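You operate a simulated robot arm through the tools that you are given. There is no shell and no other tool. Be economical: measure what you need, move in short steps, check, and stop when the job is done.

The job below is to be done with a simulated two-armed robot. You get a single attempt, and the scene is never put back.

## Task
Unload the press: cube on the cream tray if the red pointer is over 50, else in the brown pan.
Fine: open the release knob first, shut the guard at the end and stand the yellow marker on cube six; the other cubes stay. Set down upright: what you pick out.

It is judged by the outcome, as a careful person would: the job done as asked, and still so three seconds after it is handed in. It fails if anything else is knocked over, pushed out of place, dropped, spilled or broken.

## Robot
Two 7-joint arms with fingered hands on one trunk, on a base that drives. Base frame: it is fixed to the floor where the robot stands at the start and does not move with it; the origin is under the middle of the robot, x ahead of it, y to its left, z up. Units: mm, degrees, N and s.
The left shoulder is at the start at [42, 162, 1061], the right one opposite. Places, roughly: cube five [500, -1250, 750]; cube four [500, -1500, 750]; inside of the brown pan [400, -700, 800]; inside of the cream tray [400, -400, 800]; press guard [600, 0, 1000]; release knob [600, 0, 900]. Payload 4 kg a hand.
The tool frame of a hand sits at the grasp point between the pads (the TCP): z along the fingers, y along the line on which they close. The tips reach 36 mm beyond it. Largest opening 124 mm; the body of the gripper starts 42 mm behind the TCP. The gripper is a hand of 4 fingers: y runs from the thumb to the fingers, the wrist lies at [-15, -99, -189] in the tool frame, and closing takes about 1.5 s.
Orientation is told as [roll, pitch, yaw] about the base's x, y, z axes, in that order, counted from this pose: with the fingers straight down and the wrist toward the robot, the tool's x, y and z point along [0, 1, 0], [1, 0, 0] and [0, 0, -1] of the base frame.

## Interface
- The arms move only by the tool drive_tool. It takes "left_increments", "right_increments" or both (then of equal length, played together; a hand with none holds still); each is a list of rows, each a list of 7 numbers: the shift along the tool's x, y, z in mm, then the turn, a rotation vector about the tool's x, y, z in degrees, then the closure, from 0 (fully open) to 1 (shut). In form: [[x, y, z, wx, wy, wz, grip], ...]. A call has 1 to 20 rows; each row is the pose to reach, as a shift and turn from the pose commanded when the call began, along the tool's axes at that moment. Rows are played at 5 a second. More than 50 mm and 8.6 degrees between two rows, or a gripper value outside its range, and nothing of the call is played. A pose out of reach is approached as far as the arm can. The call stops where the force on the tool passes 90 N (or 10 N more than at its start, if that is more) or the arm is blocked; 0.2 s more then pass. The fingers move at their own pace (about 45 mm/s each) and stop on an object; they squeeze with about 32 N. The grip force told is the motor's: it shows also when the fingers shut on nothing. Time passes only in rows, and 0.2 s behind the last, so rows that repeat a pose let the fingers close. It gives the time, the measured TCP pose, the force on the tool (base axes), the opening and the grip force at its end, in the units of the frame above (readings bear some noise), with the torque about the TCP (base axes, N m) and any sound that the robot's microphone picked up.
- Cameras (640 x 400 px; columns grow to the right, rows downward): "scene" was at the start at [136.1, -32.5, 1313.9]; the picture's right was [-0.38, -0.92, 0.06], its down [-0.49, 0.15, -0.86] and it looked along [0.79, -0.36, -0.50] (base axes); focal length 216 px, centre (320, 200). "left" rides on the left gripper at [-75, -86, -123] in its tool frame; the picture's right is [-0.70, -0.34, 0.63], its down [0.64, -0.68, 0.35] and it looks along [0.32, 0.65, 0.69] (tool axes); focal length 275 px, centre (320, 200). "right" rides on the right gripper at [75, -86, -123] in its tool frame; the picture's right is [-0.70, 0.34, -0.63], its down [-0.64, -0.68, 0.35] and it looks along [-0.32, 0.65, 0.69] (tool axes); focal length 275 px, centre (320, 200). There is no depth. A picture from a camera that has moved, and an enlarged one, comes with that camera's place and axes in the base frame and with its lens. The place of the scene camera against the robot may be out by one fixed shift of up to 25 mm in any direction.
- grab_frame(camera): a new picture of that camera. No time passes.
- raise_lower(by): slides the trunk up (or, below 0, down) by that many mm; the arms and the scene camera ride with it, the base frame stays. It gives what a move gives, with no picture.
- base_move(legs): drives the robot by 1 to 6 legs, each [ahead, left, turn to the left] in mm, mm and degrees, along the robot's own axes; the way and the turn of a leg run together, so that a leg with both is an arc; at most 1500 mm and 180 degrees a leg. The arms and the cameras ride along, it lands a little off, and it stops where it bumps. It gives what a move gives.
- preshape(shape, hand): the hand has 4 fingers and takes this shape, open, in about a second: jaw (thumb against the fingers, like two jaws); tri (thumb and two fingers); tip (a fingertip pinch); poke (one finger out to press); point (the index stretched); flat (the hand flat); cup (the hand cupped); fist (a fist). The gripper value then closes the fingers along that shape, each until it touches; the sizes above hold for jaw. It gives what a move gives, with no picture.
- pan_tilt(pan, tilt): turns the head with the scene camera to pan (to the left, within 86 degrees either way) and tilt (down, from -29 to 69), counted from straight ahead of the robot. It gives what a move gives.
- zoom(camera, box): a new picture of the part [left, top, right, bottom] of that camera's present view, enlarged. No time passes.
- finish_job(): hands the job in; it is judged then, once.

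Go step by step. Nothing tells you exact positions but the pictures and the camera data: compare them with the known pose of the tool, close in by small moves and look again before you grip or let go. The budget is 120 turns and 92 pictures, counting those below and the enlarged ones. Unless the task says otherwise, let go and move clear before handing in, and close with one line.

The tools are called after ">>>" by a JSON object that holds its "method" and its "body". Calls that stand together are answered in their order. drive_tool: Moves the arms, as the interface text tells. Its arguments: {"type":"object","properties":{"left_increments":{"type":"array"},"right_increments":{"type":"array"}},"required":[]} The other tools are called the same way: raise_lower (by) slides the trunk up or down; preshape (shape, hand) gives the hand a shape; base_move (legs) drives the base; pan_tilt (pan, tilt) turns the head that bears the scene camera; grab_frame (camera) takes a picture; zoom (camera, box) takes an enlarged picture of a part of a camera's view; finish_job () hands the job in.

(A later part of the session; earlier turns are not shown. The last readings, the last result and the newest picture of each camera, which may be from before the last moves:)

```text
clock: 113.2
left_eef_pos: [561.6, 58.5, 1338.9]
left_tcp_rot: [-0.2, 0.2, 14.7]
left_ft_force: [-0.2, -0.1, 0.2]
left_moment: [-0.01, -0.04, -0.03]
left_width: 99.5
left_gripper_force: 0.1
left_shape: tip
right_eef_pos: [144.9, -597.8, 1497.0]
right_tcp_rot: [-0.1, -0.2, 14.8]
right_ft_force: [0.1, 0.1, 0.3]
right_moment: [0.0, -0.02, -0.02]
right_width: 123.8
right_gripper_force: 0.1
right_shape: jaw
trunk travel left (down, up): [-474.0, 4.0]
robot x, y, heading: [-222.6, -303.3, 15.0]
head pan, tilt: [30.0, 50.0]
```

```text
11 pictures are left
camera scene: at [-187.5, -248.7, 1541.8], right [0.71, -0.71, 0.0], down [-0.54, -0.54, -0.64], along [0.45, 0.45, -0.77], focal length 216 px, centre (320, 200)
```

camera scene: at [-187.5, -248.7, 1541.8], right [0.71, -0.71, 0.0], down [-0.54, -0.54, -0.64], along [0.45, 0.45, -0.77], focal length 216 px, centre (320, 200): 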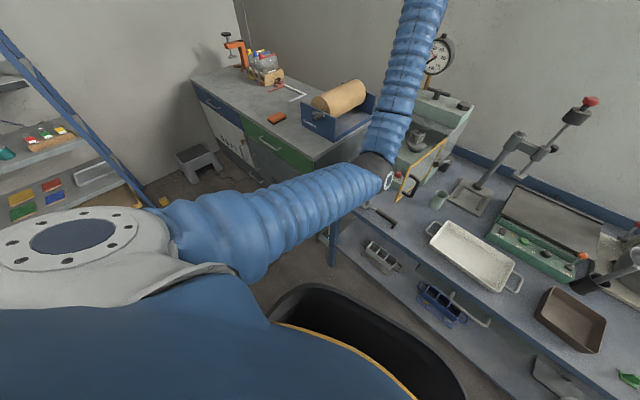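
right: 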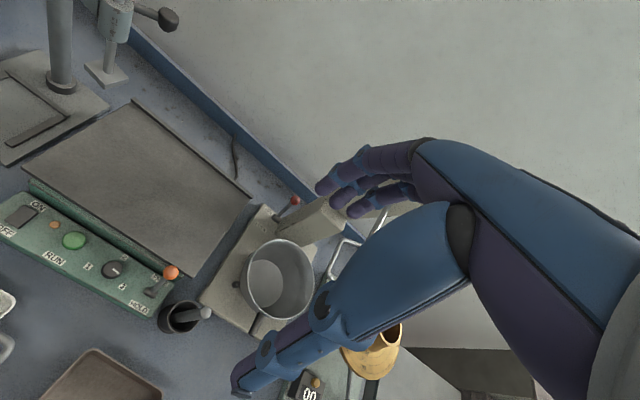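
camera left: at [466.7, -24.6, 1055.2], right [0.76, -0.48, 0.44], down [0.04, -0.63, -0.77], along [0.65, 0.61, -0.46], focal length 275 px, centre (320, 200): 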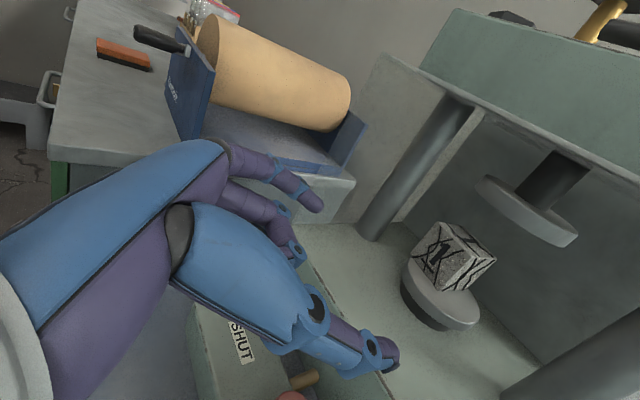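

The elbow is up and free now. I turn the hand here, high up, to the forward pose, and will afterwards use trunk and base motions so the arm shape stays fixed.

>>> {"method": "drive_tool", "body": {"left_increments": [[0, -2, 3, -3.15, -5.8, -4.5, 0.2], [1, -4, 6, -6.3, -11.6, -9, 0.2], [1, -5, 9, -9.5, -17.4, -13.5, 0.2], [2, -7, 12, -12.6, -23.2, -18, 0.2], [2, -9, 15, -15.8, -29, -22.5, 0.2], [3, -10, 18, -18.9, -34.9, -27, 0.2], [3, -12, 21, -22.1, -40.7, -31.5, 0.2], [4, -14, 24, -25.2, -46.5, -36, 0.2], [4, -15, 27, -28.4, -52.3, -40.5, 0.2], [5, -17, 30, -31.5, -58.1, -45, 0.2], [5, -19, 33, -34.7, -63.9, -49.5, 0.2]]}}

```text
clock: 115.8
left_eef_pos: [531.2, 116.4, 1330.0]
left_tcp_rot: [-69.9, -4.0, 76.0]
left_ft_force: [0.6, -0.5, 1.2]
left_moment: [0.0, -0.02, 0.01]
left_width: 98.9
left_gripper_force: 0.0
left_shape: tip
right_eef_pos: [144.2, -597.3, 1496.7]
right_tcp_rot: [0.0, -0.1, 14.9]
right_ft_force: [0.2, 0.4, 0.3]
right_moment: [-0.01, -0.01, -0.01]
right_width: 123.9
right_gripper_force: 0.1
right_shape: jaw
trunk travel left (down, up): [-474.0, 4.0]
robot x, y, heading: [-226.4, -303.5, 15.0]
head pan, tilt: [30.0, 50.0]
stopped in row 11 (left hand): the arm was blocked; the commanded pose is now the measured one
```

The hand has the right orientation (about 20° below horizontal, 14° to the right). I check the elbow before lowering.

>>> {"method": "grab_frame", "body": {"camera": "scene"}}

```text
10 pictures are left
camera scene: at [-187.6, -248.6, 1541.7], right [0.71, -0.71, 0.0], down [-0.54, -0.54, -0.64], along [0.45, 0.45, -0.77], focal length 216 px, centre (320, 200)
```

scene: 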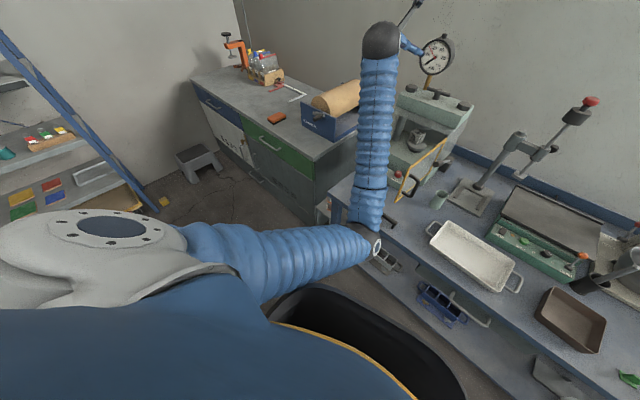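

The elbow hangs low only because the arm is folded; from this distance the arm will straighten as it reaches the press. I lower the hand in front of the opening.

>>> {"method": "drive_tool", "body": {"left_increments": [[39, -7, 17, 0, 0, 0, 0.2], [78, -14, 34, 0, 0, 0, 0.2], [117, -21, 51, 0, 0, 0, 0.2], [156, -28, 68, 0, 0, 0, 0.2], [195, -34, 85, 0, 0, 0, 0.2], [233, -41, 101, 0, 0, 0, 0.2], [272, -48, 118, 0, 0, 0, 0.2], [311, -55, 135, 0, 0, 0, 0.2], [350, -62, 152, 0, 0, 0, 0.2]]}}

```text
clock: 116.6
left_eef_pos: [515.3, 183.0, 1220.8]
left_tcp_rot: [-68.8, -10.9, 80.6]
left_ft_force: [-0.5, -1.2, -1.4]
left_moment: [-0.02, 0.0, 0.0]
left_width: 99.2
left_gripper_force: 0.0
left_shape: tip
right_eef_pos: [144.1, -597.1, 1496.8]
right_tcp_rot: [0.0, 0.0, 14.8]
right_ft_force: [-0.2, -1.3, -0.4]
right_moment: [0.0, 0.03, -0.01]
right_width: 123.9
right_gripper_force: 0.2
right_shape: jaw
trunk travel left (down, up): [-474.0, 4.0]
robot x, y, heading: [-228.5, -305.1, 15.1]
head pan, tilt: [30.0, 50.0]
stopped in row 4 (left hand): the arm was blocked; the commanded pose is now the measured one
```

Still the elbow against my housing. I back the base away and extend the arm so the elbow straightens well clear, then lower.

>>> {"method": "base_move", "body": {"legs": [[-230, 0, 0]]}}

>>> {"method": "drive_tool", "body": {"left_increments": [[-15, -2, 38, 0, 0, 0, 0.2], [-30, -4, 77, 0, 0, 0, 0.2], [-45, -5, 115, 0, 0, 0, 0.2], [-61, -7, 153, 0, 0, 0, 0.2], [-76, -9, 191, 0, 0, 0, 0.2], [-91, -11, 230, 0, 0, 0, 0.2]]}}

```text
clock: 118.4
left_eef_pos: [293.1, 122.0, 1222.7]
left_tcp_rot: [-68.9, -10.8, 80.6]
left_ft_force: [0.4, 0.1, 0.1]
left_moment: [-0.02, -0.02, -0.02]
left_width: 99.0
left_gripper_force: 0.2
left_shape: tip
right_eef_pos: [-79.3, -658.0, 1496.6]
right_tcp_rot: [0.0, -0.2, 14.9]
right_ft_force: [0.3, -0.8, -0.3]
right_moment: [0.0, -0.04, 0.03]
right_width: 123.9
right_gripper_force: 0.0
right_shape: jaw
trunk travel left (down, up): [-474.0, 4.0]
robot x, y, heading: [-448.0, -359.7, 15.0]
head pan, tilt: [30.0, 50.0]
```

```text
clock: 119.8
left_eef_pos: [534.0, 86.4, 1221.2]
left_tcp_rot: [-68.6, -11.5, 81.5]
left_ft_force: [-0.5, 0.0, 0.4]
left_moment: [-0.02, -0.02, 0.02]
left_width: 99.2
left_gripper_force: 0.0
left_shape: tip
right_eef_pos: [-76.6, -657.7, 1496.8]
right_tcp_rot: [0.0, 0.1, 14.9]
right_ft_force: [0.6, 0.0, 0.0]
right_moment: [0.0, -0.01, 0.02]
right_width: 123.9
right_gripper_force: 0.1
right_shape: jaw
trunk travel left (down, up): [-474.0, 4.0]
robot x, y, heading: [-447.4, -363.7, 15.0]
head pan, tilt: [30.0, 50.0]
```

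Extended cleanly. I lower the trunk 150 mm, then the hand the remaining 120 mm, correcting its small tilt.

>>> {"method": "raise_lower", "body": {"by": -150}}

>>> {"method": "drive_tool", "body": {"left_increments": [[27, -6, 11, 1, 0, 1, 0.2], [55, -12, 21, 2, 0, 1.5, 0.2], [82, -18, 32, 3, 0, 2, 0.2], [110, -24, 42, 4, 0, 2.5, 0.2]]}}

```text
clock: 121.5
left_eef_pos: [534.8, 78.4, 1072.6]
left_tcp_rot: [-68.7, -11.2, 81.0]
left_ft_force: [1.0, -0.3, 0.2]
left_moment: [0.0, 0.01, 0.0]
left_width: 99.2
left_gripper_force: 0.0
left_shape: tip
right_eef_pos: [-78.2, -656.2, 1347.2]
right_tcp_rot: [-0.1, 0.0, 15.0]
right_ft_force: [-0.5, 0.3, -0.2]
right_moment: [0.01, -0.01, 0.0]
right_width: 123.8
right_gripper_force: 0.2
right_shape: jaw
trunk travel left (down, up): [-324.0, 154.0]
robot x, y, heading: [-447.1, -364.6, 15.0]
head pan, tilt: [30.0, 50.0]
```

```text
clock: 122.7
left_eef_pos: [534.8, 108.9, 988.8]
left_tcp_rot: [-69.2, -13.5, 78.0]
left_ft_force: [0.4, -0.1, 0.4]
left_moment: [0.01, 0.02, -0.04]
left_width: 99.0
left_gripper_force: 0.2
left_shape: tip
right_eef_pos: [-78.8, -657.7, 1347.2]
right_tcp_rot: [0.0, -0.1, 14.9]
right_ft_force: [-0.6, -0.6, 0.9]
right_moment: [-0.03, -0.01, 0.03]
right_width: 124.1
right_gripper_force: 0.1
right_shape: jaw
trunk travel left (down, up): [-324.0, 154.0]
robot x, y, heading: [-447.6, -362.0, 15.1]
head pan, tilt: [30.0, 50.0]
stopped in row 4 (left hand): the arm was blocked; the commanded pose is now the measured one
```

Lowering by trunk works while lowering by arm meets a joint limit. I level the hand's closing line first.

>>> {"method": "drive_tool", "body": {"left_increments": [[0, 0, 0, 0, 0, -5, 0.2], [0, 0, 0, 0, 0, -10, 0.2], [0, 0, 0, 0, 0, -14, 0.2]]}}

```text
clock: 123.5
left_eef_pos: [530.9, 119.8, 986.4]
left_tcp_rot: [-69.6, -0.7, 83.5]
left_ft_force: [0.3, 0.3, 0.1]
left_moment: [-0.03, 0.01, 0.03]
left_width: 99.1
left_gripper_force: 0.0
left_shape: tip
right_eef_pos: [-77.1, -657.0, 1347.3]
right_tcp_rot: [0.0, -0.1, 14.9]
right_ft_force: [-0.4, -0.1, 0.4]
right_moment: [0.04, 0.01, 0.0]
right_width: 123.8
right_gripper_force: 0.0
right_shape: jaw
trunk travel left (down, up): [-324.0, 154.0]
robot x, y, heading: [-447.1, -364.1, 15.0]
head pan, tilt: [30.0, 50.0]
```

Levelled. I re-aim with the base: back, left, turn 15° right, then forward so the hand stands in front of the opening pointing about 21° right, matching the cube's faces.

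>>> {"method": "base_move", "body": {"legs": [[-150, 0, 0], [0, 350, 0], [0, 0, -15], [120, 0, 0], [50, -88, 0]]}}

>>> {"method": "raise_lower", "body": {"by": -38}}

>>> {"method": "grab_frame", "body": {"camera": "left"}}

```text
clock: 129.2
left_eef_pos: [559.0, 60.2, 989.0]
left_tcp_rot: [-69.7, -0.7, 68.7]
left_ft_force: [0.5, -0.2, 0.3]
left_moment: [0.0, 0.01, 0.05]
left_width: 99.1
left_gripper_force: 0.0
left_shape: tip
right_eef_pos: [-228.7, -536.9, 1346.8]
right_tcp_rot: [0.1, 0.0, 0.1]
right_ft_force: [-0.4, -0.8, -0.7]
right_moment: [0.03, 0.04, 0.01]
right_width: 123.9
right_gripper_force: 0.1
right_shape: jaw
trunk travel left (down, up): [-324.0, 154.0]
robot x, y, heading: [-511.0, -159.0, 0.3]
head pan, tilt: [30.0, 50.0]
```

```text
clock: 130.0
left_eef_pos: [558.0, 66.3, 954.0]
left_tcp_rot: [-69.8, -0.9, 68.9]
left_ft_force: [0.4, -0.1, 0.3]
left_moment: [-0.02, 0.04, -0.01]
left_width: 99.2
left_gripper_force: 0.2
left_shape: tip
right_eef_pos: [-229.2, -535.3, 1309.0]
right_tcp_rot: [-0.1, -0.1, 0.3]
right_ft_force: [-0.2, -0.1, -0.4]
right_moment: [0.0, -0.03, -0.03]
right_width: 124.1
right_gripper_force: 0.2
right_shape: jaw
trunk travel left (down, up): [-286.0, 192.0]
robot x, y, heading: [-509.7, -153.3, 0.3]
head pan, tilt: [30.0, 50.0]
```

```text
9 pictures are left
camera left: at [443.7, 15.9, 1063.7], right [0.66, -0.62, 0.43], down [-0.15, -0.66, -0.74], along [0.74, 0.42, -0.52], focal length 275 px, centre (320, 200)
```

left: 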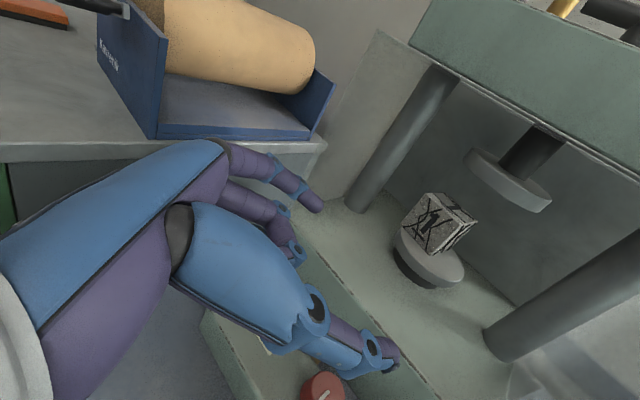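

The cube is at about [760, 47, 938], well aligned with the hand. I narrow the opening to ~82 mm and drive in most of the way, steering by the measured tool position.

>>> {"method": "drive_tool", "body": {"left_increments": [[0, 0, 0, 0, 0, 0, 0.33], [0, 0, 0, 0, 0, 0, 0.33]]}}

>>> {"method": "base_move", "body": {"legs": [[130, -7, -0.3]]}}

```text
clock: 130.6
left_eef_pos: [559.2, 64.7, 953.0]
left_tcp_rot: [-69.7, -1.0, 68.9]
left_ft_force: [0.6, 0.6, 0.4]
left_moment: [0.0, 0.0, 0.0]
left_width: 83.5
left_gripper_force: 0.0
left_shape: tip
right_eef_pos: [-227.3, -534.8, 1309.2]
right_tcp_rot: [0.1, -0.1, 0.3]
right_ft_force: [-0.2, -0.1, -0.2]
right_moment: [0.01, 0.0, 0.0]
right_width: 123.9
right_gripper_force: 0.0
right_shape: jaw
trunk travel left (down, up): [-286.0, 192.0]
robot x, y, heading: [-506.4, -156.5, 0.1]
head pan, tilt: [30.0, 50.0]
```

```text
clock: 131.9
left_eef_pos: [693.7, 53.5, 950.8]
left_tcp_rot: [-69.7, -0.8, 68.6]
left_ft_force: [-0.7, -0.4, 0.3]
left_moment: [-0.03, 0.0, 0.0]
left_width: 83.4
left_gripper_force: 0.2
left_shape: tip
right_eef_pos: [-93.9, -542.9, 1308.9]
right_tcp_rot: [0.0, 0.1, 0.0]
right_ft_force: [0.9, -0.2, 0.9]
right_moment: [0.01, 0.03, 0.01]
right_width: 123.8
right_gripper_force: 0.0
right_shape: jaw
trunk travel left (down, up): [-286.0, 192.0]
robot x, y, heading: [-378.0, -164.9, 0.1]
head pan, tilt: [30.0, 50.0]
```

>>> {"method": "base_move", "body": {"legs": [[30, 5, 0]]}}

>>> {"method": "grab_frame", "body": {"camera": "left"}}

```text
clock: 132.8
left_eef_pos: [724.5, 60.5, 951.1]
left_tcp_rot: [-69.6, -1.0, 68.7]
left_ft_force: [-7.8, -8.1, 2.3]
left_moment: [0.21, -0.12, 0.35]
left_width: 78.5
left_gripper_force: 0.1
left_shape: tip
right_eef_pos: [-63.5, -537.0, 1308.1]
right_tcp_rot: [-0.1, 0.1, 0.0]
right_ft_force: [0.5, 0.4, -0.3]
right_moment: [-0.02, 0.04, -0.01]
right_width: 123.8
right_gripper_force: 0.1
right_shape: jaw
trunk travel left (down, up): [-286.0, 192.0]
robot x, y, heading: [-345.9, -159.8, 0.2]
head pan, tilt: [30.0, 50.0]
```

```text
8 pictures are left
camera left: at [610.2, 10.9, 1061.4], right [0.65, -0.62, 0.43], down [-0.15, -0.66, -0.74], along [0.74, 0.42, -0.53], focal length 275 px, centre (320, 200)
```

left: 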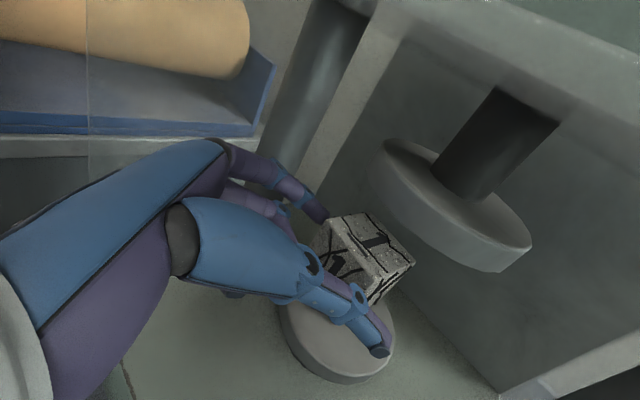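

The cube is between index and thumb. I close gently.

>>> {"method": "drive_tool", "body": {"left_increments": [[0, 0, 0, 0, 0, 0, 0.45], [0, 0, 0, 0, 0, 0, 0.55], [0, 0, 0, 0, 0, 0, 0.7], [0, 0, 0, 0, 0, 0, 1], [0, 0, 0, 0, 0, 0, 1], [0, 0, 0, 0, 0, 0, 1]]}}

```text
clock: 134.2
left_eef_pos: [722.8, 60.7, 953.5]
left_tcp_rot: [-69.8, -1.0, 68.6]
left_ft_force: [0.0, -0.2, 0.3]
left_moment: [0.04, -0.04, 0.0]
left_width: 48.7
left_gripper_force: 32.0
left_shape: tip
right_eef_pos: [-66.1, -536.4, 1307.4]
right_tcp_rot: [-0.1, 0.0, 0.0]
right_ft_force: [-0.7, -0.3, -0.3]
right_moment: [-0.03, 0.0, 0.0]
right_width: 123.9
right_gripper_force: 0.1
right_shape: jaw
trunk travel left (down, up): [-286.0, 192.0]
robot x, y, heading: [-351.4, -154.0, 0.3]
head pan, tilt: [30.0, 50.0]
```

Gripped at 48.7 mm. I lift 8 mm with the trunk and drive straight back out.

>>> {"method": "raise_lower", "body": {"by": 8}}

>>> {"method": "base_move", "body": {"legs": [[-60, 0, 0]]}}

>>> {"method": "base_move", "body": {"legs": [[-150, 0, 0]]}}

>>> {"method": "grab_frame", "body": {"camera": "left"}}

```text
clock: 134.7
left_eef_pos: [723.7, 63.3, 960.4]
left_tcp_rot: [-69.7, -1.1, 68.9]
left_ft_force: [0.7, -0.2, -2.4]
left_moment: [0.02, 0.12, -0.03]
left_width: 48.8
left_gripper_force: 32.0
left_shape: tip
right_eef_pos: [-65.9, -537.2, 1317.2]
right_tcp_rot: [-0.1, -0.1, 0.0]
right_ft_force: [0.0, 0.3, -0.9]
right_moment: [0.01, 0.0, 0.01]
right_width: 124.0
right_gripper_force: 0.1
right_shape: jaw
trunk travel left (down, up): [-294.0, 184.0]
robot x, y, heading: [-347.3, -155.5, -0.2]
head pan, tilt: [30.0, 50.0]
```

```text
clock: 135.7
left_eef_pos: [661.9, 64.5, 964.5]
left_tcp_rot: [-70.0, -1.1, 68.8]
left_ft_force: [-0.6, -0.3, -1.6]
left_moment: [0.02, 0.14, 0.01]
left_width: 48.6
left_gripper_force: 31.8
left_shape: tip
right_eef_pos: [-130.0, -536.9, 1316.4]
right_tcp_rot: [-0.2, -0.1, -0.1]
right_ft_force: [-1.0, -0.1, -0.5]
right_moment: [0.01, -0.05, 0.0]
right_width: 123.9
right_gripper_force: 0.1
right_shape: jaw
trunk travel left (down, up): [-294.0, 184.0]
robot x, y, heading: [-407.6, -158.4, 0.2]
head pan, tilt: [30.0, 50.0]
```

```text
clock: 137.1
left_eef_pos: [509.9, 64.7, 963.2]
left_tcp_rot: [-69.9, -1.2, 68.9]
left_ft_force: [-0.1, -0.4, -1.8]
left_moment: [0.01, 0.13, 0.0]
left_width: 48.3
left_gripper_force: 31.8
left_shape: tip
right_eef_pos: [-282.7, -538.4, 1317.7]
right_tcp_rot: [-0.1, -0.2, 0.0]
right_ft_force: [-0.2, -0.2, 0.4]
right_moment: [0.0, -0.01, -0.04]
right_width: 123.8
right_gripper_force: 0.0
right_shape: jaw
trunk travel left (down, up): [-294.0, 184.0]
robot x, y, heading: [-559.9, -158.0, -0.1]
head pan, tilt: [30.0, 50.0]
```

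```text
7 pictures are left
camera left: at [394.1, 14.8, 1073.8], right [0.65, -0.62, 0.43], down [-0.14, -0.66, -0.74], along [0.74, 0.42, -0.52], focal length 275 px, centre (320, 200)
```

left: 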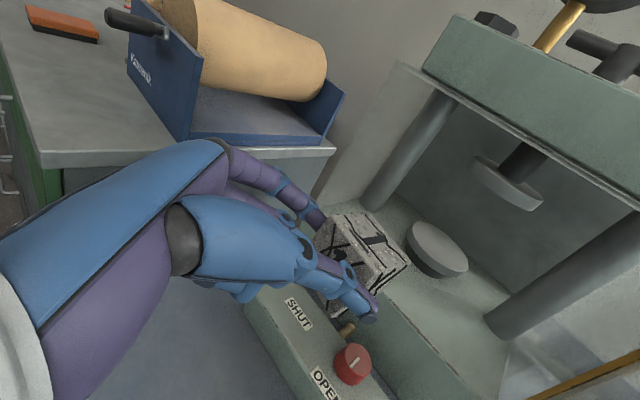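

The cube is out and upright. The pan's rim would catch this low hand, so I'll set the cube on the free bench strip near the front edge (about [352, -190]) and regrasp it from above with the right hand. First back out past the open guard, then right.

>>> {"method": "base_move", "body": {"legs": [[-215, 0, 0], [0, -242, 0]]}}

>>> {"method": "raise_lower", "body": {"by": -95}}

```text
clock: 140.1
left_eef_pos: [299.0, -179.2, 962.1]
left_tcp_rot: [-69.9, -1.2, 68.8]
left_ft_force: [-0.3, -0.6, -2.2]
left_moment: [0.02, 0.11, 0.07]
left_width: 48.3
left_gripper_force: 32.0
left_shape: tip
right_eef_pos: [-493.7, -779.8, 1316.7]
right_tcp_rot: [0.0, -0.1, -0.2]
right_ft_force: [-0.7, -0.2, 0.2]
right_moment: [0.04, 0.01, 0.03]
right_width: 124.0
right_gripper_force: 0.1
right_shape: jaw
trunk travel left (down, up): [-294.0, 184.0]
robot x, y, heading: [-773.6, -398.7, 0.1]
head pan, tilt: [30.0, 50.0]
```

```text
clock: 141.4
left_eef_pos: [299.3, -177.5, 868.7]
left_tcp_rot: [-69.9, -1.2, 68.8]
left_ft_force: [-0.4, -0.7, -1.4]
left_moment: [0.02, 0.16, 0.01]
left_width: 48.4
left_gripper_force: 32.1
left_shape: tip
right_eef_pos: [-493.4, -777.4, 1221.6]
right_tcp_rot: [-0.1, -0.2, -0.2]
right_ft_force: [0.3, -0.4, 0.0]
right_moment: [-0.01, 0.0, -0.03]
right_width: 124.0
right_gripper_force: 0.1
right_shape: jaw
trunk travel left (down, up): [-199.0, 279.0]
robot x, y, heading: [-775.4, -396.6, 0.1]
head pan, tilt: [30.0, 50.0]
```

I check the spot with the head camera before lowering.

>>> {"method": "pan_tilt", "body": {"pan": 10, "tilt": 25}}

>>> {"method": "zoom", "body": {"camera": "scene", "box": [220, 110, 480, 290]}}

```text
clock: 142.3
left_eef_pos: [297.6, -177.0, 867.5]
left_tcp_rot: [-69.9, -1.2, 68.8]
left_ft_force: [0.3, 0.5, -2.4]
left_moment: [0.04, 0.11, -0.02]
left_width: 48.6
left_gripper_force: 32.3
left_shape: tip
right_eef_pos: [-493.8, -777.1, 1222.3]
right_tcp_rot: [-0.1, -0.2, -0.2]
right_ft_force: [-0.8, 0.5, -0.2]
right_moment: [0.01, -0.04, 0.0]
right_width: 123.8
right_gripper_force: 0.0
right_shape: jaw
trunk travel left (down, up): [-199.0, 279.0]
robot x, y, heading: [-773.8, -396.8, -0.3]
head pan, tilt: [10.0, 25.0]
```

```text
2.22 times, centred on (350, 200) of scene
camera zoom: at [-618.6, -378.7, 1276.7], right [0.17, -0.98, -0.03], down [-0.58, -0.07, -0.81], along [0.8, 0.16, -0.58], focal length 481 px, centre (253, 200)
```

zoom: 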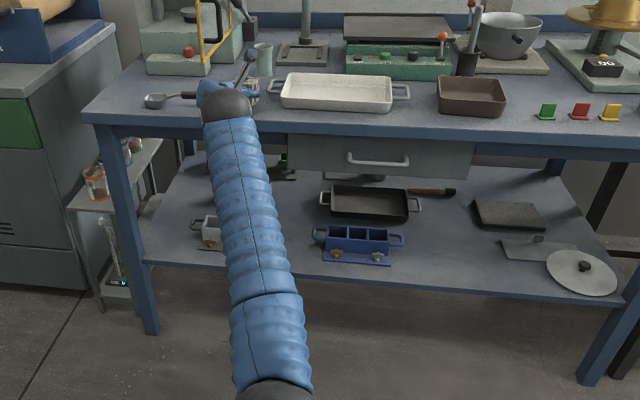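

The spot is free: bench edge at x≈308, spoon end near y≈-131, tray from y≈-270. I also see the three markers at the right (yellow outermost). I move forward 28 mm, right 12, and lower.

>>> {"method": "base_move", "body": {"legs": [[29, -12, 0]]}}

>>> {"method": "raise_lower", "body": {"by": -18}}

>>> {"method": "raise_lower", "body": {"by": -5}}

```text
clock: 143.1
left_eef_pos: [328.6, -191.0, 864.3]
left_tcp_rot: [-69.6, -1.0, 68.9]
left_ft_force: [0.7, 0.2, -2.5]
left_moment: [0.02, 0.1, -0.01]
left_width: 48.2
left_gripper_force: 32.3
left_shape: tip
right_eef_pos: [-460.6, -790.4, 1220.8]
right_tcp_rot: [0.0, 0.0, -0.2]
right_ft_force: [0.0, 0.0, 0.3]
right_moment: [0.03, 0.05, 0.02]
right_width: 124.3
right_gripper_force: 0.1
right_shape: jaw
trunk travel left (down, up): [-199.0, 279.0]
robot x, y, heading: [-742.1, -409.8, -0.3]
head pan, tilt: [10.0, 25.0]
```

```text
clock: 143.8
left_eef_pos: [326.3, -189.4, 851.2]
left_tcp_rot: [-69.9, -1.2, 68.8]
left_ft_force: [-0.3, 0.0, -1.7]
left_moment: [0.0, 0.16, 0.03]
left_width: 48.5
left_gripper_force: 31.8
left_shape: tip
right_eef_pos: [-465.5, -789.7, 1204.5]
right_tcp_rot: [0.0, -0.2, -0.1]
right_ft_force: [1.3, 0.3, 1.3]
right_moment: [-0.02, -0.06, -0.03]
right_width: 123.9
right_gripper_force: 0.1
right_shape: jaw
trunk travel left (down, up): [-181.0, 297.0]
robot x, y, heading: [-743.0, -407.5, -0.3]
head pan, tilt: [10.0, 25.0]
```

```text
clock: 144.3
left_eef_pos: [327.5, -189.5, 845.1]
left_tcp_rot: [-69.8, -1.2, 68.8]
left_ft_force: [0.1, -0.1, -1.9]
left_moment: [0.05, 0.12, 0.02]
left_width: 48.3
left_gripper_force: 31.9
left_shape: tip
right_eef_pos: [-464.0, -788.7, 1199.5]
right_tcp_rot: [-0.1, 0.0, -0.3]
right_ft_force: [0.5, -0.5, -0.7]
right_moment: [0.0, -0.03, 0.02]
right_width: 123.9
right_gripper_force: 0.0
right_shape: jaw
trunk travel left (down, up): [-176.0, 302.0]
robot x, y, heading: [-745.4, -406.7, -0.1]
head pan, tilt: [10.0, 25.0]
```

>>> {"method": "raise_lower", "body": {"by": -5}}

>>> {"method": "raise_lower", "body": {"by": -4}}

>>> {"method": "raise_lower", "body": {"by": -4}}

```text
clock: 144.8
left_eef_pos: [327.9, -189.1, 838.4]
left_tcp_rot: [-69.8, -1.1, 68.8]
left_ft_force: [1.0, 0.1, -1.3]
left_moment: [0.03, -0.01, -0.02]
left_width: 48.5
left_gripper_force: 32.4
left_shape: tip
right_eef_pos: [-464.0, -789.1, 1193.2]
right_tcp_rot: [-0.2, 0.1, -0.2]
right_ft_force: [-0.1, 0.2, -0.1]
right_moment: [0.0, 0.0, -0.04]
right_width: 123.8
right_gripper_force: 0.1
right_shape: jaw
trunk travel left (down, up): [-171.0, 307.0]
robot x, y, heading: [-742.0, -412.8, -0.2]
head pan, tilt: [10.0, 25.0]
```

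```text
clock: 145.4
left_eef_pos: [327.2, -188.9, 836.4]
left_tcp_rot: [-70.0, -1.3, 68.8]
left_ft_force: [0.0, 0.5, 6.2]
left_moment: [0.02, -0.18, 0.02]
left_width: 48.7
left_gripper_force: 32.4
left_shape: tip
right_eef_pos: [-464.8, -789.8, 1189.0]
right_tcp_rot: [-0.1, -0.1, -0.1]
right_ft_force: [0.4, -0.4, 0.2]
right_moment: [0.02, -0.03, -0.01]
right_width: 123.8
right_gripper_force: 0.1
right_shape: jaw
trunk travel left (down, up): [-167.0, 311.0]
robot x, y, heading: [-744.4, -410.3, -0.0]
head pan, tilt: [10.0, 25.0]
```

```text
clock: 145.9
left_eef_pos: [326.9, -189.6, 834.5]
left_tcp_rot: [-70.0, -1.2, 68.9]
left_ft_force: [-0.1, 0.6, 17.2]
left_moment: [0.05, -0.54, -0.01]
left_width: 48.8
left_gripper_force: 32.4
left_shape: tip
right_eef_pos: [-466.0, -790.7, 1186.1]
right_tcp_rot: [0.0, -0.2, -0.2]
right_ft_force: [0.4, 0.4, -0.3]
right_moment: [-0.03, -0.04, 0.0]
right_width: 123.8
right_gripper_force: 0.0
right_shape: jaw
trunk travel left (down, up): [-163.0, 315.0]
robot x, y, heading: [-747.5, -411.4, -0.4]
head pan, tilt: [10.0, 25.0]
```

Contact at TCP z ≈ 836: the cube stands on the bench. I release and back straight off.

>>> {"method": "raise_lower", "body": {"by": 2}}

>>> {"method": "drive_tool", "body": {"left_increments": [[0, 0, 0, 0, 0, 0, 0.5], [0, 0, 0, 0, 0, 0, 0.4], [0, 0, 0, 0, 0, 0, 0.35], [0, 0, 0, 0, 0, 0, 0.35]]}}

>>> {"method": "base_move", "body": {"legs": [[-130, 0, 0]]}}

>>> {"method": "grab_frame", "body": {"camera": "left"}}

```text
clock: 146.4
left_eef_pos: [325.8, -189.8, 835.2]
left_tcp_rot: [-69.9, -1.2, 68.8]
left_ft_force: [-0.2, 2.4, 15.0]
left_moment: [0.05, -0.5, 0.04]
left_width: 49.0
left_gripper_force: 32.2
left_shape: tip
right_eef_pos: [-466.0, -790.0, 1188.3]
right_tcp_rot: [0.0, -0.1, -0.2]
right_ft_force: [0.7, 0.3, 0.3]
right_moment: [-0.05, -0.03, 0.01]
right_width: 123.7
right_gripper_force: 0.0
right_shape: jaw
trunk travel left (down, up): [-165.0, 313.0]
robot x, y, heading: [-745.8, -411.4, 0.0]
head pan, tilt: [10.0, 25.0]
```

```text
clock: 147.4
left_eef_pos: [327.6, -189.4, 832.7]
left_tcp_rot: [-69.7, -1.0, 68.8]
left_ft_force: [-0.2, 1.0, -0.5]
left_moment: [0.01, 0.03, 0.02]
left_width: 80.3
left_gripper_force: 0.0
left_shape: tip
right_eef_pos: [-464.3, -790.1, 1187.1]
right_tcp_rot: [-0.1, 0.0, -0.1]
right_ft_force: [0.0, 1.1, 0.6]
right_moment: [-0.05, 0.02, -0.01]
right_width: 124.0
right_gripper_force: 0.0
right_shape: jaw
trunk travel left (down, up): [-165.0, 313.0]
robot x, y, heading: [-741.7, -412.3, -0.1]
head pan, tilt: [10.0, 25.0]
```

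```text
clock: 148.7
left_eef_pos: [194.3, -188.7, 835.0]
left_tcp_rot: [-69.8, -1.2, 68.8]
left_ft_force: [-0.9, 0.4, 0.5]
left_moment: [-0.02, 0.02, 0.05]
left_width: 80.0
left_gripper_force: 0.1
left_shape: tip
right_eef_pos: [-597.3, -790.0, 1187.6]
right_tcp_rot: [-0.2, -0.2, -0.1]
right_ft_force: [-0.4, 0.0, 0.6]
right_moment: [-0.01, 0.0, 0.0]
right_width: 123.9
right_gripper_force: 0.0
right_shape: jaw
trunk travel left (down, up): [-165.0, 313.0]
robot x, y, heading: [-875.9, -407.8, 0.2]
head pan, tilt: [10.0, 25.0]
```

```text
5 pictures are left
camera left: at [80.3, -239.0, 944.9], right [0.65, -0.62, 0.43], down [-0.14, -0.66, -0.74], along [0.74, 0.42, -0.52], focal length 275 px, centre (320, 200)
```

left: 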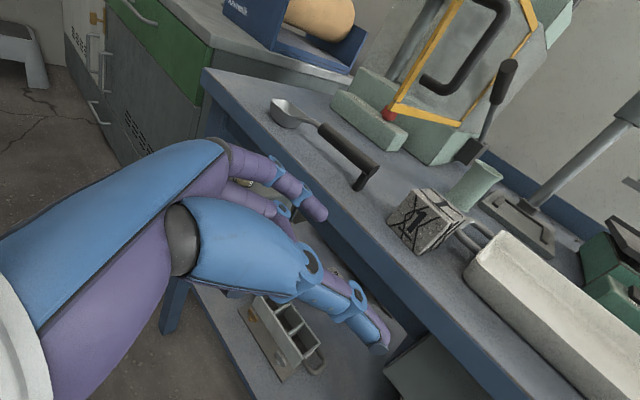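

The cube stands upright at about [363, -201]. I retract and straighten the left arm, restoring the trunk height.

>>> {"method": "raise_lower", "body": {"by": 60}}

>>> {"method": "drive_tool", "body": {"left_increments": [[-6, -10, -29, 3.15, 5.8, 4.5, 0.2], [-11, -20, -58, 6.3, 11.6, 9, 0.2], [-17, -30, -88, 9.5, 17.4, 13.5, 0.2], [-23, -39, -117, 12.6, 23.2, 18, 0.2], [-29, -49, -146, 15.8, 29, 22.5, 0.2], [-34, -59, -175, 18.9, 34.9, 27, 0.2], [-40, -69, -204, 22.1, 40.7, 31.5, 0.2], [-46, -79, -233, 25.2, 46.5, 36, 0.2], [-52, -89, -263, 28.4, 52.3, 40.5, 0.2], [-57, -99, -292, 31.5, 58.1, 45, 0.2], [-63, -109, -321, 34.7, 63.9, 49.5, 0.2]]}}

```text
clock: 149.7
left_eef_pos: [196.5, -189.8, 891.5]
left_tcp_rot: [-69.6, -1.0, 68.8]
left_ft_force: [0.1, -0.1, 0.6]
left_moment: [0.0, -0.01, -0.01]
left_width: 80.2
left_gripper_force: 0.1
left_shape: tip
right_eef_pos: [-594.6, -788.9, 1246.9]
right_tcp_rot: [0.0, 0.0, -0.1]
right_ft_force: [-0.3, -0.8, -0.3]
right_moment: [0.02, 0.03, -0.01]
right_width: 123.8
right_gripper_force: 0.0
right_shape: jaw
trunk travel left (down, up): [-225.0, 253.0]
robot x, y, heading: [-875.1, -409.2, 0.1]
head pan, tilt: [10.0, 25.0]
```

```text
clock: 152.1
left_eef_pos: [-103.7, -192.7, 1057.8]
left_tcp_rot: [1.2, -0.8, 11.8]
left_ft_force: [0.6, -0.1, 0.5]
left_moment: [-0.04, -0.02, 0.0]
left_width: 99.0
left_gripper_force: 0.1
left_shape: tip
left hand out of reach, approached as far as the arm can: row 11
right_eef_pos: [-595.1, -790.0, 1247.3]
right_tcp_rot: [-0.1, -0.1, -0.1]
right_ft_force: [0.2, 0.1, -0.5]
right_moment: [0.0, -0.03, 0.01]
right_width: 124.1
right_gripper_force: 0.1
right_shape: jaw
trunk travel left (down, up): [-225.0, 253.0]
robot x, y, heading: [-876.6, -408.9, -0.3]
head pan, tilt: [10.0, 25.0]
```

The left arm is back to a normal pose. I retract it further, and bring the right hand forward, fingers down with yaw -21°, then drive to the bench.

>>> {"method": "drive_tool", "body": {"left_increments": [[9, -31, -18, 0, 0, 0, 0], [19, -61, -36, 0, 0, 0, 0], [28, -92, -54, 0, 0, 0, 0], [37, -123, -72, 0, 0, 0, 0], [46, -153, -90, 0, 0, 0, 0], [56, -184, -108, 0, 0, 0, 0], [65, -215, -126, 0, 0, 0, 0], [74, -246, -144, 0, 0, 0, 0], [84, -276, -162, 0, 0, 0, 0], [93, -307, -180, 0, 0, 0, 0]], "right_increments": [[28, 23, 28, 0, 0, 2, 0], [56, 46, 56, 0, 0, 4, 0], [84, 70, 84, 0, 0, 6, 0], [112, 93, 112, 0, 0, 8, 0], [140, 116, 140, 0, 0, 10.5, 0], [168, 139, 168, 0, 0, 12.6, 0], [196, 162, 196, 0, 0, 14.7, 0], [224, 186, 224, 0, 0, 16.8, 0], [252, 209, 252, 0, 0, 19, 0], [280, 232, 280, 0, 0, 21, 0]]}}

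>>> {"method": "base_move", "body": {"legs": [[0, 309, 0], [600, 0, 0]]}}

```text
clock: 154.3
left_eef_pos: [-267.3, 42.5, 1192.2]
left_tcp_rot: [1.6, -0.6, 12.1]
left_ft_force: [-1.0, -1.5, 0.9]
left_moment: [0.03, -0.02, 0.03]
left_width: 124.0
left_gripper_force: 0.0
left_shape: tip
left hand out of reach, approached as far as the arm can: row 1, 2, 3, 4, 5, 6, 7, 8, 9, 10
right_eef_pos: [-364.1, -514.3, 969.7]
right_tcp_rot: [0.0, -0.2, -21.3]
right_ft_force: [-0.1, -0.6, 0.9]
right_moment: [0.03, -0.03, -0.01]
right_width: 124.1
right_gripper_force: 0.1
right_shape: jaw
right hand out of reach, approached as far as the arm can: row 2, 3, 4, 5, 6, 7, 8
trunk travel left (down, up): [-225.0, 253.0]
robot x, y, heading: [-873.5, -410.9, -0.3]
head pan, tilt: [10.0, 25.0]
```

```text
clock: 159.4
left_eef_pos: [343.3, 341.9, 1188.3]
left_tcp_rot: [1.6, -0.7, 11.6]
left_ft_force: [-0.1, -0.1, 0.4]
left_moment: [0.03, 0.0, 0.04]
left_width: 124.0
left_gripper_force: 0.1
left_shape: tip
right_eef_pos: [240.3, -214.7, 967.9]
right_tcp_rot: [-0.1, 0.0, -21.9]
right_ft_force: [0.7, 0.0, -0.9]
right_moment: [-0.02, 0.01, 0.0]
right_width: 123.9
right_gripper_force: 0.0
right_shape: jaw
trunk travel left (down, up): [-225.0, 253.0]
robot x, y, heading: [-273.3, -110.1, -0.5]
head pan, tilt: [10.0, 25.0]
```

I'll grip the cube along its other faces (yaw +69°), since the tray's handle is close on the far side. I turn the right hand accordingly and move over the cube.

>>> {"method": "drive_tool", "body": {"right_increments": [[0, 0, 0, 0, 0, -7.5, 0], [0, 0, 0, 0, 0, -15, 0], [0, 0, 0, 0, 0, -22.5, 0], [0, 0, 0, 0, 0, -30, 0], [0, 0, 0, 0, 0, -37.5, 0], [0, 0, 0, 0, 0, -45, 0], [0, 0, 0, 0, 0, -52.5, 0], [0, 0, 0, 0, 0, -60, 0], [0, 0, 0, 0, 0, -67.5, 0], [0, 0, 0, 0, 0, -75, 0], [0, 0, 0, 0, 0, -82.5, 0], [0, 0, 0, 0, 0, -90, 0]]}}

>>> {"method": "base_move", "body": {"legs": [[122, 14, 0.4]]}}

```text
clock: 162.0
left_eef_pos: [343.1, 340.7, 1188.7]
left_tcp_rot: [1.6, -0.5, 11.6]
left_ft_force: [0.6, 0.7, 0.5]
left_moment: [0.01, -0.01, 0.0]
left_width: 123.9
left_gripper_force: 0.1
left_shape: tip
right_eef_pos: [240.2, -215.2, 967.3]
right_tcp_rot: [-0.1, 0.0, 68.2]
right_ft_force: [-0.2, -0.2, 0.6]
right_moment: [-0.03, -0.02, -0.01]
right_width: 124.0
right_gripper_force: 0.0
right_shape: jaw
trunk travel left (down, up): [-225.0, 253.0]
robot x, y, heading: [-274.3, -104.1, -0.7]
head pan, tilt: [10.0, 25.0]
```

```text
clock: 163.3
left_eef_pos: [458.4, 357.0, 1192.2]
left_tcp_rot: [1.4, -0.8, 12.0]
left_ft_force: [0.1, -0.1, 1.0]
left_moment: [0.0, 0.02, -0.03]
left_width: 123.7
left_gripper_force: 0.1
left_shape: tip
right_eef_pos: [358.2, -199.0, 969.6]
right_tcp_rot: [-0.3, 0.0, 69.0]
right_ft_force: [-59.1, -1.0, 1.8]
right_moment: [0.1, -1.8, 3.09]
right_width: 123.9
right_gripper_force: 0.1
right_shape: jaw
trunk travel left (down, up): [-225.0, 253.0]
robot x, y, heading: [-146.5, -92.6, -0.4]
head pan, tilt: [10.0, 25.0]
```

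The right hand touched the open guard's handle (59 N). I back off, and use the narrow tip pinch with the original yaw -21° instead.

>>> {"method": "base_move", "body": {"legs": [[-110, 0, 0]]}}

>>> {"method": "drive_tool", "body": {"right_increments": [[0, 0, 0, 0, 0, 7.5, 0], [0, 0, 0, 0, 0, 15, 0], [0, 0, 0, 0, 0, 22.5, 0], [0, 0, 0, 0, 0, 30, 0], [0, 0, 0, 0, 0, 37.5, 0], [0, 0, 0, 0, 0, 45, 0], [0, 0, 0, 0, 0, 52.5, 0], [0, 0, 0, 0, 0, 60, 0], [0, 0, 0, 0, 0, 67.5, 0], [0, 0, 0, 0, 0, 75, 0], [0, 0, 0, 0, 0, 82.5, 0], [0, 0, 0, 0, 0, 90, 0]]}}

>>> {"method": "preshape", "body": {"hand": "right", "shape": "tip"}}

>>> {"method": "drive_tool", "body": {"right_increments": [[0, 0, 0, 0, 0, 0, 0.35], [0, 0, 0, 0, 0, 0, 0.35], [0, 0, 0, 0, 0, 0, 0.35]]}}

```text
clock: 164.4
left_eef_pos: [350.0, 360.1, 1191.8]
left_tcp_rot: [1.5, -0.7, 12.1]
left_ft_force: [-0.1, -1.1, -0.3]
left_moment: [0.02, -0.01, 0.01]
left_width: 123.9
left_gripper_force: 0.0
left_shape: tip
right_eef_pos: [248.2, -195.2, 968.4]
right_tcp_rot: [-0.1, 0.0, 69.0]
right_ft_force: [0.7, -0.5, -0.2]
right_moment: [0.01, -0.02, -0.02]
right_width: 123.9
right_gripper_force: 0.1
right_shape: jaw
trunk travel left (down, up): [-225.0, 253.0]
robot x, y, heading: [-260.9, -96.8, -0.2]
head pan, tilt: [10.0, 25.0]
```

```text
clock: 167.1
left_eef_pos: [351.4, 359.7, 1189.4]
left_tcp_rot: [1.5, -0.5, 12.1]
left_ft_force: [0.5, -1.1, 0.1]
left_moment: [-0.03, -0.01, 0.02]
left_width: 123.7
left_gripper_force: 0.0
left_shape: tip
right_eef_pos: [251.2, -197.2, 968.4]
right_tcp_rot: [-0.1, -0.2, -21.1]
right_ft_force: [0.5, -0.1, -0.3]
right_moment: [0.03, -0.01, -0.01]
right_width: 123.8
right_gripper_force: 0.0
right_shape: jaw
trunk travel left (down, up): [-225.0, 253.0]
robot x, y, heading: [-262.9, -93.4, -0.1]
head pan, tilt: [10.0, 25.0]
```

```text
clock: 167.9
left_eef_pos: [351.9, 358.4, 1189.1]
left_tcp_rot: [1.7, -0.6, 12.1]
left_ft_force: [-0.5, -0.1, 0.2]
left_moment: [-0.01, 0.03, -0.03]
left_width: 124.2
left_gripper_force: 0.1
left_shape: tip
right_eef_pos: [250.8, -197.3, 967.0]
right_tcp_rot: [-0.1, 0.0, -20.8]
right_ft_force: [1.0, -0.3, 0.6]
right_moment: [0.04, 0.0, 0.0]
right_width: 123.8
right_gripper_force: 0.1
right_shape: tip
trunk travel left (down, up): [-225.0, 253.0]
robot x, y, heading: [-257.2, -93.2, -0.0]
head pan, tilt: [10.0, 25.0]
```

```text
clock: 168.8
left_eef_pos: [351.1, 359.0, 1189.0]
left_tcp_rot: [1.6, -0.6, 12.1]
left_ft_force: [0.2, 0.1, -0.1]
left_moment: [0.0, 0.02, -0.02]
left_width: 124.0
left_gripper_force: 0.0
left_shape: tip
right_eef_pos: [250.9, -196.2, 966.9]
right_tcp_rot: [-0.1, -0.1, -21.0]
right_ft_force: [0.7, 0.1, -0.4]
right_moment: [0.0, 0.02, 0.0]
right_width: 81.2
right_gripper_force: 0.0
right_shape: tip
trunk travel left (down, up): [-225.0, 253.0]
robot x, y, heading: [-259.0, -96.4, -0.2]
head pan, tilt: [10.0, 25.0]
```

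>>> {"method": "drive_tool", "body": {"right_increments": [[12, 36, 0, 0, 0, 0, 0.35], [24, 72, 0, 0, 0, 0, 0.35], [34.5, 107, 0, 0, 0, 0, 0.35], [34.5, 107, 30, 0, 0, 0, 0.35], [34.5, 107, 60, 0, 0, 0, 0.35], [34.5, 107, 85, 0, 0, 0, 0.35], [34.5, 107, 100, 0, 0, 0, 0.35], [34.5, 107, 109, 0, 0, 0, 0.35]]}}

>>> {"method": "drive_tool", "body": {"right_increments": [[0, 0, 0, 0, 0, 0, 0.5], [0, 0, 0, 0, 0, 0, 0.6], [0, 0, 0, 0, 0, 0, 0.8], [0, 0, 0, 0, 0, 0, 1], [0, 0, 0, 0, 0, 0, 1], [0, 0, 0, 0, 0, 0, 1]]}}

```text
clock: 169.2
left_eef_pos: [350.4, 360.9, 1186.7]
left_tcp_rot: [1.5, -0.5, 12.5]
left_ft_force: [0.2, -0.1, 0.2]
left_moment: [0.01, -0.02, -0.04]
left_width: 124.0
left_gripper_force: 0.1
left_shape: tip
right_eef_pos: [292.8, -196.7, 969.9]
right_tcp_rot: [0.2, -0.2, -20.5]
right_ft_force: [-0.1, 0.4, -0.3]
right_moment: [-0.02, 0.02, 0.0]
right_width: 80.8
right_gripper_force: 0.1
right_shape: tip
trunk travel left (down, up): [-225.0, 253.0]
robot x, y, heading: [-257.3, -94.9, -0.1]
head pan, tilt: [10.0, 25.0]
stopped in row 2 (right hand): the force on the tool passed its limit at 98 N (the readings are from after the stop); the commanded pose is now the measured one
```

```text
clock: 170.6
left_eef_pos: [350.0, 362.8, 1187.7]
left_tcp_rot: [1.5, -0.5, 12.5]
left_ft_force: [0.1, 0.2, -0.5]
left_moment: [0.01, -0.01, -0.01]
left_width: 123.9
left_gripper_force: 0.1
left_shape: tip
right_eef_pos: [292.9, -196.6, 970.7]
right_tcp_rot: [0.2, -0.2, -20.5]
right_ft_force: [-0.5, 0.7, 0.0]
right_moment: [0.0, 0.01, -0.02]
right_width: 0.0
right_gripper_force: 19.7
right_shape: tip
trunk travel left (down, up): [-225.0, 253.0]
robot x, y, heading: [-255.6, -99.2, -0.1]
head pan, tilt: [10.0, 25.0]
```

The stop is likely my own left elbow, which hangs inward. I open the right hand and shift the base left so the right arm works on its own side, then approach along y first and x after.

>>> {"method": "base_move", "body": {"legs": [[-30, 245, 0]]}}

>>> {"method": "drive_tool", "body": {"right_increments": [[-39, 15, 0, 0, 0, 0, 0.35], [-78, 30, 0, 0, 0, 0, 0.35], [-118, 45, 0, 0, 0, 0, 0.35], [-157, 60, 0, 0, 0, 0, 0.35], [-196, 75, 0, 0, 0, 0, 0.35], [-235, 90, 0, 0, 0, 0, 0.35]]}}

```text
clock: 172.4
left_eef_pos: [321.9, 603.8, 1187.3]
left_tcp_rot: [1.4, -0.5, 12.4]
left_ft_force: [-0.3, -0.1, 0.6]
left_moment: [-0.02, 0.0, -0.02]
left_width: 124.0
left_gripper_force: 0.1
left_shape: tip
right_eef_pos: [263.4, 45.9, 969.6]
right_tcp_rot: [0.3, -0.4, -20.6]
right_ft_force: [-0.6, -0.4, 0.4]
right_moment: [-0.04, -0.02, 0.03]
right_width: 0.2
right_gripper_force: 32.3
right_shape: tip
trunk travel left (down, up): [-225.0, 253.0]
robot x, y, heading: [-289.0, 145.5, -0.2]
head pan, tilt: [10.0, 25.0]
```

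```text
clock: 173.8
left_eef_pos: [321.1, 602.9, 1187.8]
left_tcp_rot: [1.6, -0.4, 12.5]
left_ft_force: [1.1, 0.1, -0.3]
left_moment: [0.01, -0.03, 0.01]
left_width: 124.0
left_gripper_force: 0.1
left_shape: tip
right_eef_pos: [265.1, -206.1, 971.2]
right_tcp_rot: [0.2, -0.3, -20.5]
right_ft_force: [1.1, 0.2, 0.2]
right_moment: [0.0, 0.0, -0.01]
right_width: 80.5
right_gripper_force: 0.1
right_shape: tip
trunk travel left (down, up): [-225.0, 253.0]
robot x, y, heading: [-290.3, 146.0, -0.2]
head pan, tilt: [10.0, 25.0]
```

>>> {"method": "drive_tool", "body": {"right_increments": [[13, 30, 0, 0, 0, 0, 0.35], [26, 60, 0, 0, 0, 0, 0.35], [38, 90, 0, 0, 0, 0, 0.35], [38, 90, 30, 0, 0, 0, 0.35], [38, 90, 50, 0, 0, 0, 0.35]]}}

>>> {"method": "grab_frame", "body": {"camera": "right"}}

```text
clock: 175.0
left_eef_pos: [323.1, 602.3, 1187.6]
left_tcp_rot: [1.7, -0.3, 12.4]
left_ft_force: [0.1, -0.1, -0.2]
left_moment: [-0.01, -0.05, 0.03]
left_width: 124.2
left_gripper_force: 0.0
left_shape: tip
right_eef_pos: [363.7, -202.7, 919.4]
right_tcp_rot: [0.2, -0.2, -20.5]
right_ft_force: [0.6, 0.3, 0.4]
right_moment: [0.0, 0.03, -0.01]
right_width: 80.7
right_gripper_force: 0.2
right_shape: tip
trunk travel left (down, up): [-225.0, 253.0]
robot x, y, heading: [-285.5, 148.0, -0.2]
head pan, tilt: [10.0, 25.0]
```

```text
4 pictures are left
camera right: at [309.5, -102.5, 1041.5], right [0.07, -0.77, 0.63], down [-0.86, -0.36, -0.35], along [0.5, -0.52, -0.69], focal length 275 px, centre (320, 200)
```

right: 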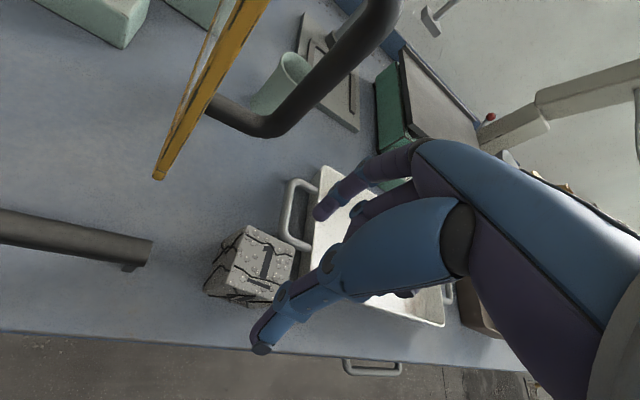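

The cube is about 10 mm further and 4 mm left of my estimate. I correct, narrow the opening slightly and descend, then close.

>>> {"method": "drive_tool", "body": {"right_increments": [[7, 7, 0, 0, 0, 0, 0.41], [7, 7, 15, 0, 0, 0, 0.41], [7, 7, 30, 0, 0, 0, 0.41], [7, 7, 45, 0, 0, 0, 0.41], [7, 7, 61, 0, 0, 0, 0.41]]}}

>>> {"method": "drive_tool", "body": {"right_increments": [[0, 0, 0, 0, 0, 0, 0.5], [0, 0, 0, 0, 0, 0, 0.6], [0, 0, 0, 0, 0, 0, 0.8], [0, 0, 0, 0, 0, 0, 1], [0, 0, 0, 0, 0, 0, 1]]}}

```text
clock: 176.2
left_eef_pos: [321.1, 604.5, 1189.1]
left_tcp_rot: [1.4, -0.6, 12.4]
left_ft_force: [0.4, -0.2, 0.2]
left_moment: [-0.04, -0.02, -0.01]
left_width: 124.0
left_gripper_force: 0.0
left_shape: tip
right_eef_pos: [372.5, -198.6, 861.6]
right_tcp_rot: [0.3, -0.5, -20.6]
right_ft_force: [0.6, -0.1, 16.5]
right_moment: [0.18, 0.36, -0.04]
right_width: 74.0
right_gripper_force: 0.1
right_shape: tip
trunk travel left (down, up): [-225.0, 253.0]
robot x, y, heading: [-285.9, 147.6, -0.4]
head pan, tilt: [10.0, 25.0]
```

```text
clock: 177.4
left_eef_pos: [320.0, 603.9, 1187.9]
left_tcp_rot: [1.5, -0.6, 12.4]
left_ft_force: [-0.2, -0.9, -0.4]
left_moment: [-0.01, 0.0, 0.03]
left_width: 124.1
left_gripper_force: 0.0
left_shape: tip
right_eef_pos: [369.8, -199.8, 861.9]
right_tcp_rot: [0.3, -0.5, -20.7]
right_ft_force: [-3.7, 2.5, 31.1]
right_moment: [0.34, 0.52, 0.13]
right_width: 67.1
right_gripper_force: 32.3
right_shape: tip
trunk travel left (down, up): [-225.0, 253.0]
robot x, y, heading: [-285.1, 147.6, -0.3]
head pan, tilt: [10.0, 25.0]
```

The fingers stopped at 67 mm with an upward force: something is wrong. I open again and look.

>>> {"method": "drive_tool", "body": {"right_increments": [[0, 0, 0, 0, 0, 0, 0.4], [0, 0, -20, 0, 0, 0, 0.35], [0, 0, -40, 0, 0, 0, 0.3]]}}

>>> {"method": "zoom", "body": {"camera": "right", "box": [180, 160, 400, 380]}}

```text
clock: 178.2
left_eef_pos: [322.3, 603.1, 1188.7]
left_tcp_rot: [1.6, -0.5, 12.3]
left_ft_force: [-0.1, 0.3, 0.4]
left_moment: [0.01, 0.03, -0.02]
left_width: 123.8
left_gripper_force: 0.1
left_shape: tip
right_eef_pos: [371.2, -201.1, 898.8]
right_tcp_rot: [0.2, -0.2, -20.6]
right_ft_force: [-0.8, 0.3, 0.3]
right_moment: [0.0, 0.02, 0.01]
right_width: 86.4
right_gripper_force: 0.0
right_shape: tip
trunk travel left (down, up): [-225.0, 253.0]
robot x, y, heading: [-289.3, 146.1, -0.5]
head pan, tilt: [10.0, 25.0]
```

```text
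1.82 times, centred on (290, 270) of right
camera zoom: at [316.3, -100.0, 1021.0], right [0.07, -0.77, 0.63], down [-0.86, -0.36, -0.35], along [0.5, -0.52, -0.69], focal length 500 px, centre (374, 73)
```

zoom: 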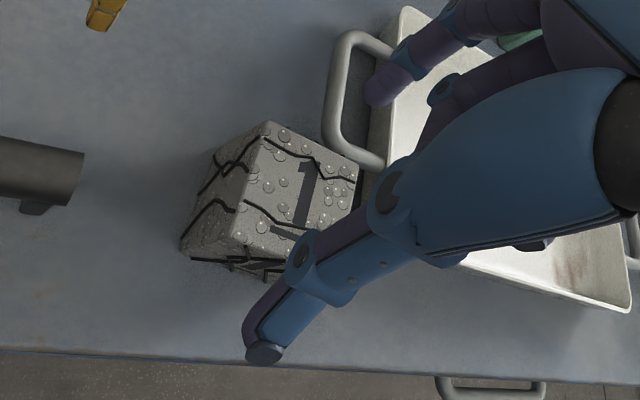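

The cube stands fine; the thumb (longer than I reckoned) evidently touched the bench. I regrip 11 mm higher.

>>> {"method": "drive_tool", "body": {"right_increments": [[3, 1, 0, 0, 0, 0, 0.41], [3, 1, 8, 0, 0, 0, 0.41], [3, 1, 17, 0, 0, 0, 0.41], [3, 1, 25, 0, 0, 0, 0.41]]}}

>>> {"method": "drive_tool", "body": {"right_increments": [[0, 0, 0, 0, 0, 0, 0.5], [0, 0, 0, 0, 0, 0, 0.6], [0, 0, 0, 0, 0, 0, 0.8], [0, 0, 0, 0, 0, 0, 1], [0, 0, 0, 0, 0, 0, 1]]}}

```text
clock: 179.2
left_eef_pos: [323.0, 602.4, 1187.0]
left_tcp_rot: [1.5, -0.5, 12.4]
left_ft_force: [-0.7, 0.4, -0.6]
left_moment: [-0.02, -0.02, 0.0]
left_width: 124.0
left_gripper_force: 0.0
left_shape: tip
right_eef_pos: [373.4, -196.7, 874.5]
right_tcp_rot: [0.2, -0.3, -20.6]
right_ft_force: [-0.7, -0.3, -0.5]
right_moment: [-0.01, 0.0, -0.02]
right_width: 73.8
right_gripper_force: 0.1
right_shape: tip
trunk travel left (down, up): [-225.0, 253.0]
robot x, y, heading: [-290.1, 148.4, 0.0]
head pan, tilt: [10.0, 25.0]
```

```text
clock: 180.4
left_eef_pos: [322.6, 603.6, 1188.9]
left_tcp_rot: [1.7, -0.5, 12.4]
left_ft_force: [-0.7, 0.0, 1.4]
left_moment: [-0.03, -0.01, -0.01]
left_width: 124.3
left_gripper_force: 0.1
left_shape: tip
right_eef_pos: [372.0, -197.3, 874.8]
right_tcp_rot: [0.3, -0.3, -20.5]
right_ft_force: [-0.9, 0.4, 4.8]
right_moment: [0.13, 0.22, 0.02]
right_width: 47.9
right_gripper_force: 32.2
right_shape: tip
trunk travel left (down, up): [-225.0, 253.0]
robot x, y, heading: [-286.8, 143.9, -0.4]
head pan, tilt: [10.0, 25.0]
```

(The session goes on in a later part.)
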